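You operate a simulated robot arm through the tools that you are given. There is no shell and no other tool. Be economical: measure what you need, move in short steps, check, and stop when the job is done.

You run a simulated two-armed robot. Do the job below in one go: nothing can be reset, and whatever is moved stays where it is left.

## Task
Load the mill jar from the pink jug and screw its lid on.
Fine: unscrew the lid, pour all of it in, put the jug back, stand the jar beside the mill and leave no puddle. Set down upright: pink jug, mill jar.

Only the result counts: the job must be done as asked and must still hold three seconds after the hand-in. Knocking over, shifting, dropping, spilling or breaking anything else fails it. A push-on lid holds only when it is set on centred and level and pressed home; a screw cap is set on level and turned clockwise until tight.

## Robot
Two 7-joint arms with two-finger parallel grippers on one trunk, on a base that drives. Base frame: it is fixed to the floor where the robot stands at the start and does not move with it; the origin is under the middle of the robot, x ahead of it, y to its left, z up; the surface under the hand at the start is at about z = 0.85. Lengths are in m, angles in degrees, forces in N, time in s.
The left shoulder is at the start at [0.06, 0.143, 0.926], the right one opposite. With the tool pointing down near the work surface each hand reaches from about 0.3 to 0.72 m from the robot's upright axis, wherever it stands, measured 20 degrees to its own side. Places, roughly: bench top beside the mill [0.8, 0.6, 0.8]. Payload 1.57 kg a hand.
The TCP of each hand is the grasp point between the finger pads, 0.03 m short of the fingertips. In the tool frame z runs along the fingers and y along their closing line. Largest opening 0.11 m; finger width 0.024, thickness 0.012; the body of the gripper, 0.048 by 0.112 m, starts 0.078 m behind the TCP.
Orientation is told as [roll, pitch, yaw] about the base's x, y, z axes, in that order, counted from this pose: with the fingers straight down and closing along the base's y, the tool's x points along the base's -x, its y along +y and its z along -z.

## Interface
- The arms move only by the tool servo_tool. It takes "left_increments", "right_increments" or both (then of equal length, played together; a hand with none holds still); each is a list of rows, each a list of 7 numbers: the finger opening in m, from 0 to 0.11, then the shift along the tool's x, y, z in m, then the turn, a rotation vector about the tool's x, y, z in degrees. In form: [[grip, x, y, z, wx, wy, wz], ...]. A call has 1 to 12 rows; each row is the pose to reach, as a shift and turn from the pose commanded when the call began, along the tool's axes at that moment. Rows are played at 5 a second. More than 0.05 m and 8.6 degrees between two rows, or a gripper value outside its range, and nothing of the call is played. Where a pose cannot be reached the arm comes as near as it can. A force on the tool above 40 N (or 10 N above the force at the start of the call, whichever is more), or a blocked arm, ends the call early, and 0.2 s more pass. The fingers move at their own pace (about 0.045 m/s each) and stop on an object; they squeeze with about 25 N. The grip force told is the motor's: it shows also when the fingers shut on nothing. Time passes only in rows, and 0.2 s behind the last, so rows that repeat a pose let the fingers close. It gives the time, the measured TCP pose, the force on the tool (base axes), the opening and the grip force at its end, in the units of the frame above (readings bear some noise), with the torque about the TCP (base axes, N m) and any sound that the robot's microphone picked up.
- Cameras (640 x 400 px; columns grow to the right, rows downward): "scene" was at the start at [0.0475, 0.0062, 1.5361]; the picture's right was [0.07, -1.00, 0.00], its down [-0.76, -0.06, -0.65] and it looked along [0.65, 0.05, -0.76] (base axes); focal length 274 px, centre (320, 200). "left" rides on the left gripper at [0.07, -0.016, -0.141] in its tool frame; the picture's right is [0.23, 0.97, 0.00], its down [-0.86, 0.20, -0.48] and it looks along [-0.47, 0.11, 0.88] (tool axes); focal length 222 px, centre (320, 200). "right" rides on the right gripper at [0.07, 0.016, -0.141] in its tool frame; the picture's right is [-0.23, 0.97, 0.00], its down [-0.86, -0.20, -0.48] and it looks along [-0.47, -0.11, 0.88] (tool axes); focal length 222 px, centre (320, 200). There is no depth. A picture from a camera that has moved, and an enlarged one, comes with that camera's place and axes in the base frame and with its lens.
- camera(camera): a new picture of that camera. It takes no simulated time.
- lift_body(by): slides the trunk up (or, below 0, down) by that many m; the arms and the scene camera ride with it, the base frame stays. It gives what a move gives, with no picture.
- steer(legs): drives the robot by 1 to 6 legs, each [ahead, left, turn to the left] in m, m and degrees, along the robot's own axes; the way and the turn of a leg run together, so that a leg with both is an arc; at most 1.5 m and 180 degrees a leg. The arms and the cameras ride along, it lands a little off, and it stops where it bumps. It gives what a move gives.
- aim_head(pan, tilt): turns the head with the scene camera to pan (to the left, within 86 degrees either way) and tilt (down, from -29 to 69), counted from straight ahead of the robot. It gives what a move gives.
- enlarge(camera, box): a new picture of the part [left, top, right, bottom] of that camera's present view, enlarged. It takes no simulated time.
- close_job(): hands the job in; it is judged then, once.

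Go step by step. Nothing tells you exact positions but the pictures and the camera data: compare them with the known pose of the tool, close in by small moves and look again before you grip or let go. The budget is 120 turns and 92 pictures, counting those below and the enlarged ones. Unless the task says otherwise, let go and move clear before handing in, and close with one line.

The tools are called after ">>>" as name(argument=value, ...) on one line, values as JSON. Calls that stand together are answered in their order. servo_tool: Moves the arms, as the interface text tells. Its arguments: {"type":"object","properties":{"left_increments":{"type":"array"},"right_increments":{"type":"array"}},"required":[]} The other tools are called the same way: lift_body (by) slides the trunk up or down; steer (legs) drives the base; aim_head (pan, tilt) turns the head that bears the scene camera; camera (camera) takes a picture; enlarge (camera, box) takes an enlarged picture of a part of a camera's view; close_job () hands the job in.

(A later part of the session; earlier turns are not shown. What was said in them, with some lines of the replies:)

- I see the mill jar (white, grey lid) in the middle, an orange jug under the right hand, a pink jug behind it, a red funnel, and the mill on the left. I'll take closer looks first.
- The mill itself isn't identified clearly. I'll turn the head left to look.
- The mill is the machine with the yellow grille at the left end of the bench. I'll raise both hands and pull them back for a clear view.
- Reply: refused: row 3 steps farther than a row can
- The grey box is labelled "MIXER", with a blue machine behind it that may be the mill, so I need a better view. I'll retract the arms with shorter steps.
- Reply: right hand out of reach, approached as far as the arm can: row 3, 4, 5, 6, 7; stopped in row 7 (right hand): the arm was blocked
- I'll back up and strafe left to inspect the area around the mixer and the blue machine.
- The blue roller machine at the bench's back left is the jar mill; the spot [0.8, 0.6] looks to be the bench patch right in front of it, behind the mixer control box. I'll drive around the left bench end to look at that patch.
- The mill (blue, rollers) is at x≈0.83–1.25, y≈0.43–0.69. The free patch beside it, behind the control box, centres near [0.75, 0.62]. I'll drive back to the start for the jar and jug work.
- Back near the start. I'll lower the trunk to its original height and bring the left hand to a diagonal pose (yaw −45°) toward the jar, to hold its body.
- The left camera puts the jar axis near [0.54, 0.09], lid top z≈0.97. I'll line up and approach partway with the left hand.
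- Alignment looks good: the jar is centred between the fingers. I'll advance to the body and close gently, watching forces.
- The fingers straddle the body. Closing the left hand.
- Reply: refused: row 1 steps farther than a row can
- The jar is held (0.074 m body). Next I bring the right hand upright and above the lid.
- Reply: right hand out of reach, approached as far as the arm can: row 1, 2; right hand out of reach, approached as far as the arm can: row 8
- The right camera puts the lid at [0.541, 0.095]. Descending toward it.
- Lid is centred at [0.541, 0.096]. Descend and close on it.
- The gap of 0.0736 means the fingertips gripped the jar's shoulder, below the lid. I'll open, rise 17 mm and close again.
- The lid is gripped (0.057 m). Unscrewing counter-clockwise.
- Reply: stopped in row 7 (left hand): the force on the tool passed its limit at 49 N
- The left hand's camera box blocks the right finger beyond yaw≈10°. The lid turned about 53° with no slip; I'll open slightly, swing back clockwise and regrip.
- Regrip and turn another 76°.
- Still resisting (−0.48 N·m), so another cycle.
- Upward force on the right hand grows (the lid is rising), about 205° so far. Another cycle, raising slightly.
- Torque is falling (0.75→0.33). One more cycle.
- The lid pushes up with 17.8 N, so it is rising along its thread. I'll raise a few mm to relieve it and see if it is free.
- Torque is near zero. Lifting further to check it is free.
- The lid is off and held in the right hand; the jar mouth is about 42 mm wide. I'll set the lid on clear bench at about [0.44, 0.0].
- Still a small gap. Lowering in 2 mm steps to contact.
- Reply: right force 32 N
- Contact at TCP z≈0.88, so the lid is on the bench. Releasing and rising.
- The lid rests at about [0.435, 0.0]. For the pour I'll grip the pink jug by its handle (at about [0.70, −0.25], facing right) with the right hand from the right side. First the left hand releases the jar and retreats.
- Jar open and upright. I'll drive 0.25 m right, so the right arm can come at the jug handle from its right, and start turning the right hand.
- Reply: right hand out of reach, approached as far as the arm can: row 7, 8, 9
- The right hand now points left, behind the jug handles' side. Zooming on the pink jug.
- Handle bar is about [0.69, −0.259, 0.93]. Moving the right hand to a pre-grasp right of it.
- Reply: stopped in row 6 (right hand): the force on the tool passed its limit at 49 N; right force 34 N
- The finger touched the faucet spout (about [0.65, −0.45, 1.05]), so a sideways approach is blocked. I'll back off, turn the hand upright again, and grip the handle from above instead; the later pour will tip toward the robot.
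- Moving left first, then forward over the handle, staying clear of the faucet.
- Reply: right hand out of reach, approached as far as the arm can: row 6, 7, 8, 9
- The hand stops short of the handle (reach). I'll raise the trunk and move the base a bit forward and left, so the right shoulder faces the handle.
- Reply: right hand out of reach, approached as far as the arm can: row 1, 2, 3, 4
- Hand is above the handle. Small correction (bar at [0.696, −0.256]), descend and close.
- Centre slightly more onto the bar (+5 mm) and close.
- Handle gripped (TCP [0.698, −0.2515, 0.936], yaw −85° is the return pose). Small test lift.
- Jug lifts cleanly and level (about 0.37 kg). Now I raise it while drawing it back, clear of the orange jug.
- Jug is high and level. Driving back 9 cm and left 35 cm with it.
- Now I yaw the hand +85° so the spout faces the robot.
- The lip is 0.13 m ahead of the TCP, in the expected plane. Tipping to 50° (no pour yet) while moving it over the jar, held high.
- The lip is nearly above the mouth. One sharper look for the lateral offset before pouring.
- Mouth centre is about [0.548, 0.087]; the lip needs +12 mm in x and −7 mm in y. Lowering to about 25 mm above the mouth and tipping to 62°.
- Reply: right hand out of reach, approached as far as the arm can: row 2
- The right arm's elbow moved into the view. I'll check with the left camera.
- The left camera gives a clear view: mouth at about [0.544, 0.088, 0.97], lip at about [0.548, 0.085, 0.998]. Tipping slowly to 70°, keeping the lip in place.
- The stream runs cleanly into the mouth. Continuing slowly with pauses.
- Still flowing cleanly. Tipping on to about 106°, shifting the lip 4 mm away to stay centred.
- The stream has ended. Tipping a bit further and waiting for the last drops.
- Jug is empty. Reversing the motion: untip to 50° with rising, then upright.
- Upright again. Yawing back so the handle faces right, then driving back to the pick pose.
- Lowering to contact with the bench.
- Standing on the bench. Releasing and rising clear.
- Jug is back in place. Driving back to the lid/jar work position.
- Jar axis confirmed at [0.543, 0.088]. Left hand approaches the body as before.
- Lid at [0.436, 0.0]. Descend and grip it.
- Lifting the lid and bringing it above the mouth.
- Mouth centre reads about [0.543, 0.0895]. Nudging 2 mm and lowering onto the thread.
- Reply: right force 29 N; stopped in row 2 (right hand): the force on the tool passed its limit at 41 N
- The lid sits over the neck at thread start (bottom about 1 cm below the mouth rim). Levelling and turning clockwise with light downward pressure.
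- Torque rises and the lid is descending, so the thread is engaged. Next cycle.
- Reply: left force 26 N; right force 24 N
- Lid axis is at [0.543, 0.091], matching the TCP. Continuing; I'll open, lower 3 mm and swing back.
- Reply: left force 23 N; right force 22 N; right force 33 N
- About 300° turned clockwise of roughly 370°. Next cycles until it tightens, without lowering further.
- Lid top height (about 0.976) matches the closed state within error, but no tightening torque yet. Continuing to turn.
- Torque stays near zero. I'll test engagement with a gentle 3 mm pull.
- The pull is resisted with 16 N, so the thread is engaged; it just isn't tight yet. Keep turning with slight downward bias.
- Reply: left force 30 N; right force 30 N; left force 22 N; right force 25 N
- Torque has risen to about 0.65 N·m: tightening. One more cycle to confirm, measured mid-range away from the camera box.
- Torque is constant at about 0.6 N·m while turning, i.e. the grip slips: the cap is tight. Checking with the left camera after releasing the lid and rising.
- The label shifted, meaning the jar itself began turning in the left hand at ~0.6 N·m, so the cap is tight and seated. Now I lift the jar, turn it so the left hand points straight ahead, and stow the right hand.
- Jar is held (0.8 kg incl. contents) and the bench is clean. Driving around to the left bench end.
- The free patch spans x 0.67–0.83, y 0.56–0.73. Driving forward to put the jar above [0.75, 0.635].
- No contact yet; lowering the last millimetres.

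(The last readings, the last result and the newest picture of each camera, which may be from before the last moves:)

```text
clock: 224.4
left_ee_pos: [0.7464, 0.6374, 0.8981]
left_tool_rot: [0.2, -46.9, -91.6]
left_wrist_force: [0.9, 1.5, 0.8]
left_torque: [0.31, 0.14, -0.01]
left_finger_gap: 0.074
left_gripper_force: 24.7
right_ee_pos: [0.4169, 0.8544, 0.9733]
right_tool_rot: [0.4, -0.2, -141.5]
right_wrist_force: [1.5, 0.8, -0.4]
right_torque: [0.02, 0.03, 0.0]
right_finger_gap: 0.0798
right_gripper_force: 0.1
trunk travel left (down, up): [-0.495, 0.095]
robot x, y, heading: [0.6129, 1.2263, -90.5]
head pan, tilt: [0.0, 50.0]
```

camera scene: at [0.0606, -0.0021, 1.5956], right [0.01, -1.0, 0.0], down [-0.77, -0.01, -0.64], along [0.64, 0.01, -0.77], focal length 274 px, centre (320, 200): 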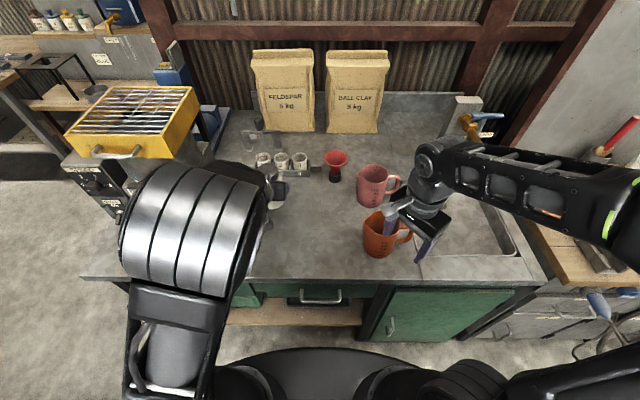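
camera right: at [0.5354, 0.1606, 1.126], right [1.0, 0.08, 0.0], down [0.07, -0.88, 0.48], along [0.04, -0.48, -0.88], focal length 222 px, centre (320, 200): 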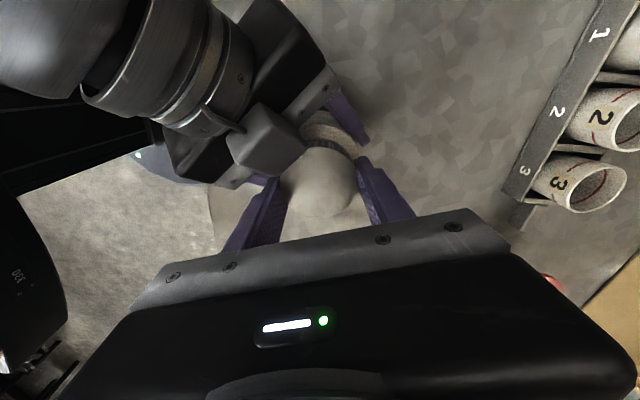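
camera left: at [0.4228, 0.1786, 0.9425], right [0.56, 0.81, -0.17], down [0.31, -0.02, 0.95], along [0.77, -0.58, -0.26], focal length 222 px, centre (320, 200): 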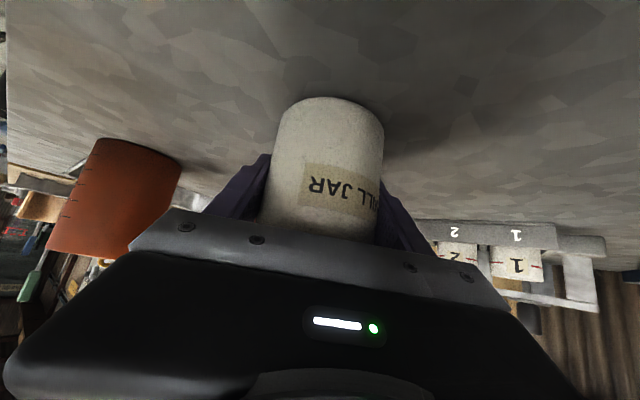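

The bench now carries the jar. Releasing and backing the hand off along its fingers.

>>> servo_tool(left_increments=[[0.075, 0.0004, 0, 0.0004, 0, 0, 0], [0.083, 0.0004, 0, 0.0004, 0, 0, 0], [0.092, 0.0004, 0, 0.0004, 0, 0, 0], [0.092, 0, 0, -0.01, 0, 0, 0], [0.092, 0, 0, -0.04, 0, 0, 0], [0.092, 0, 0, -0.08, 0, 0, 0], [0.092, 0, 0, -0.12, 0, 0, 0], [0.092, 0, 0, -0.16, 0, 0, 0], [0.092, 0, 0, -0.19, 0, 0, 0]])

>>> camera(camera="left")

```text
clock: 226.4
left_ee_pos: [0.8239, 0.7696, 0.9849]
left_tool_rot: [-4.3, -41.0, -77.7]
left_wrist_force: [1.1, 0.8, -0.7]
left_torque: [-0.01, 0.02, 0.0]
left_finger_gap: 0.0918
left_gripper_force: 0.0
right_ee_pos: [0.4171, 0.8545, 0.9731]
right_tool_rot: [0.4, -0.2, -141.4]
right_wrist_force: [-0.6, 0.2, -0.3]
right_torque: [-0.03, -0.01, -0.01]
right_finger_gap: 0.0799
right_gripper_force: 0.0
trunk travel left (down, up): [-0.495, 0.095]
robot x, y, heading: [0.6127, 1.2254, -90.3]
head pan, tilt: [0.0, 50.0]
stopped in row 9 (left hand): the arm was blocked; the commanded pose is now the measured one
```

```text
1 pictures are left
camera left: at [0.7887, 0.91, 1.0469], right [0.92, 0.33, -0.2], down [0.3, -0.28, 0.91], along [0.24, -0.9, -0.36], focal length 222 px, centre (320, 200)
```

left: 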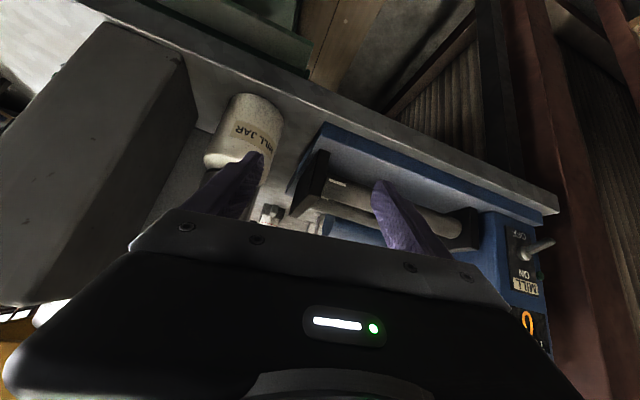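

The jar stands upright between the control box and the mill. Backing the base away to clear, then a final look.

>>> steer(legs=[[-0.3, 0, 0]])

>>> aim_head(pan=-3, tilt=40)

>>> camera(camera="scene")

```text
clock: 228.4
left_ee_pos: [0.8258, 1.0728, 0.9861]
left_tool_rot: [-4.3, -41.1, -77.9]
left_wrist_force: [0.0, 1.4, -0.8]
left_torque: [0.0, 0.01, 0.01]
left_finger_gap: 0.092
left_gripper_force: 0.0
right_ee_pos: [0.4202, 1.1608, 0.972]
right_tool_rot: [0.5, -0.2, -141.6]
right_wrist_force: [0.2, -0.5, 0.0]
right_torque: [-0.02, 0.02, -0.01]
right_finger_gap: 0.0801
right_gripper_force: 0.0
trunk travel left (down, up): [-0.495, 0.095]
robot x, y, heading: [0.6172, 1.533, -90.6]
head pan, tilt: [0.0, 50.0]
```

```text
clock: 229.2
left_ee_pos: [0.8263, 1.0722, 0.9846]
left_tool_rot: [-4.3, -41.0, -77.9]
left_wrist_force: [0.7, -0.6, -0.1]
left_torque: [-0.01, -0.02, 0.0]
left_finger_gap: 0.092
left_gripper_force: 0.1
right_ee_pos: [0.4202, 1.1593, 0.9723]
right_tool_rot: [0.6, -0.1, -141.5]
right_wrist_force: [0.7, 0.0, -0.4]
right_torque: [0.01, -0.02, -0.02]
right_finger_gap: 0.08
right_gripper_force: 0.1
trunk travel left (down, up): [-0.495, 0.095]
robot x, y, heading: [0.6135, 1.5317, -90.8]
head pan, tilt: [-3.0, 40.0]
```

```text
0 pictures are left
camera scene: at [0.6115, 1.4765, 1.5198], right [-1.0, 0.07, 0.0], down [0.04, 0.64, -0.77], along [-0.05, -0.76, -0.64], focal length 274 px, centre (320, 200)
```

scene: 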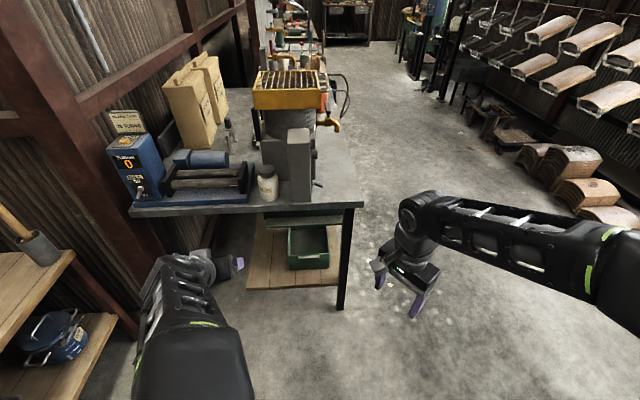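

The jar stands upright and capped beside the mill, the pink jug is back in its place, and both hands are clear. Handing in.

>>> close_job()

```text
The job is handed in.
```

I poured everything from the pink jug into the mill jar, screwed the lid tight, put the jug back, and stood the jar upright beside the mill; my last pictures of the bench show no puddle.
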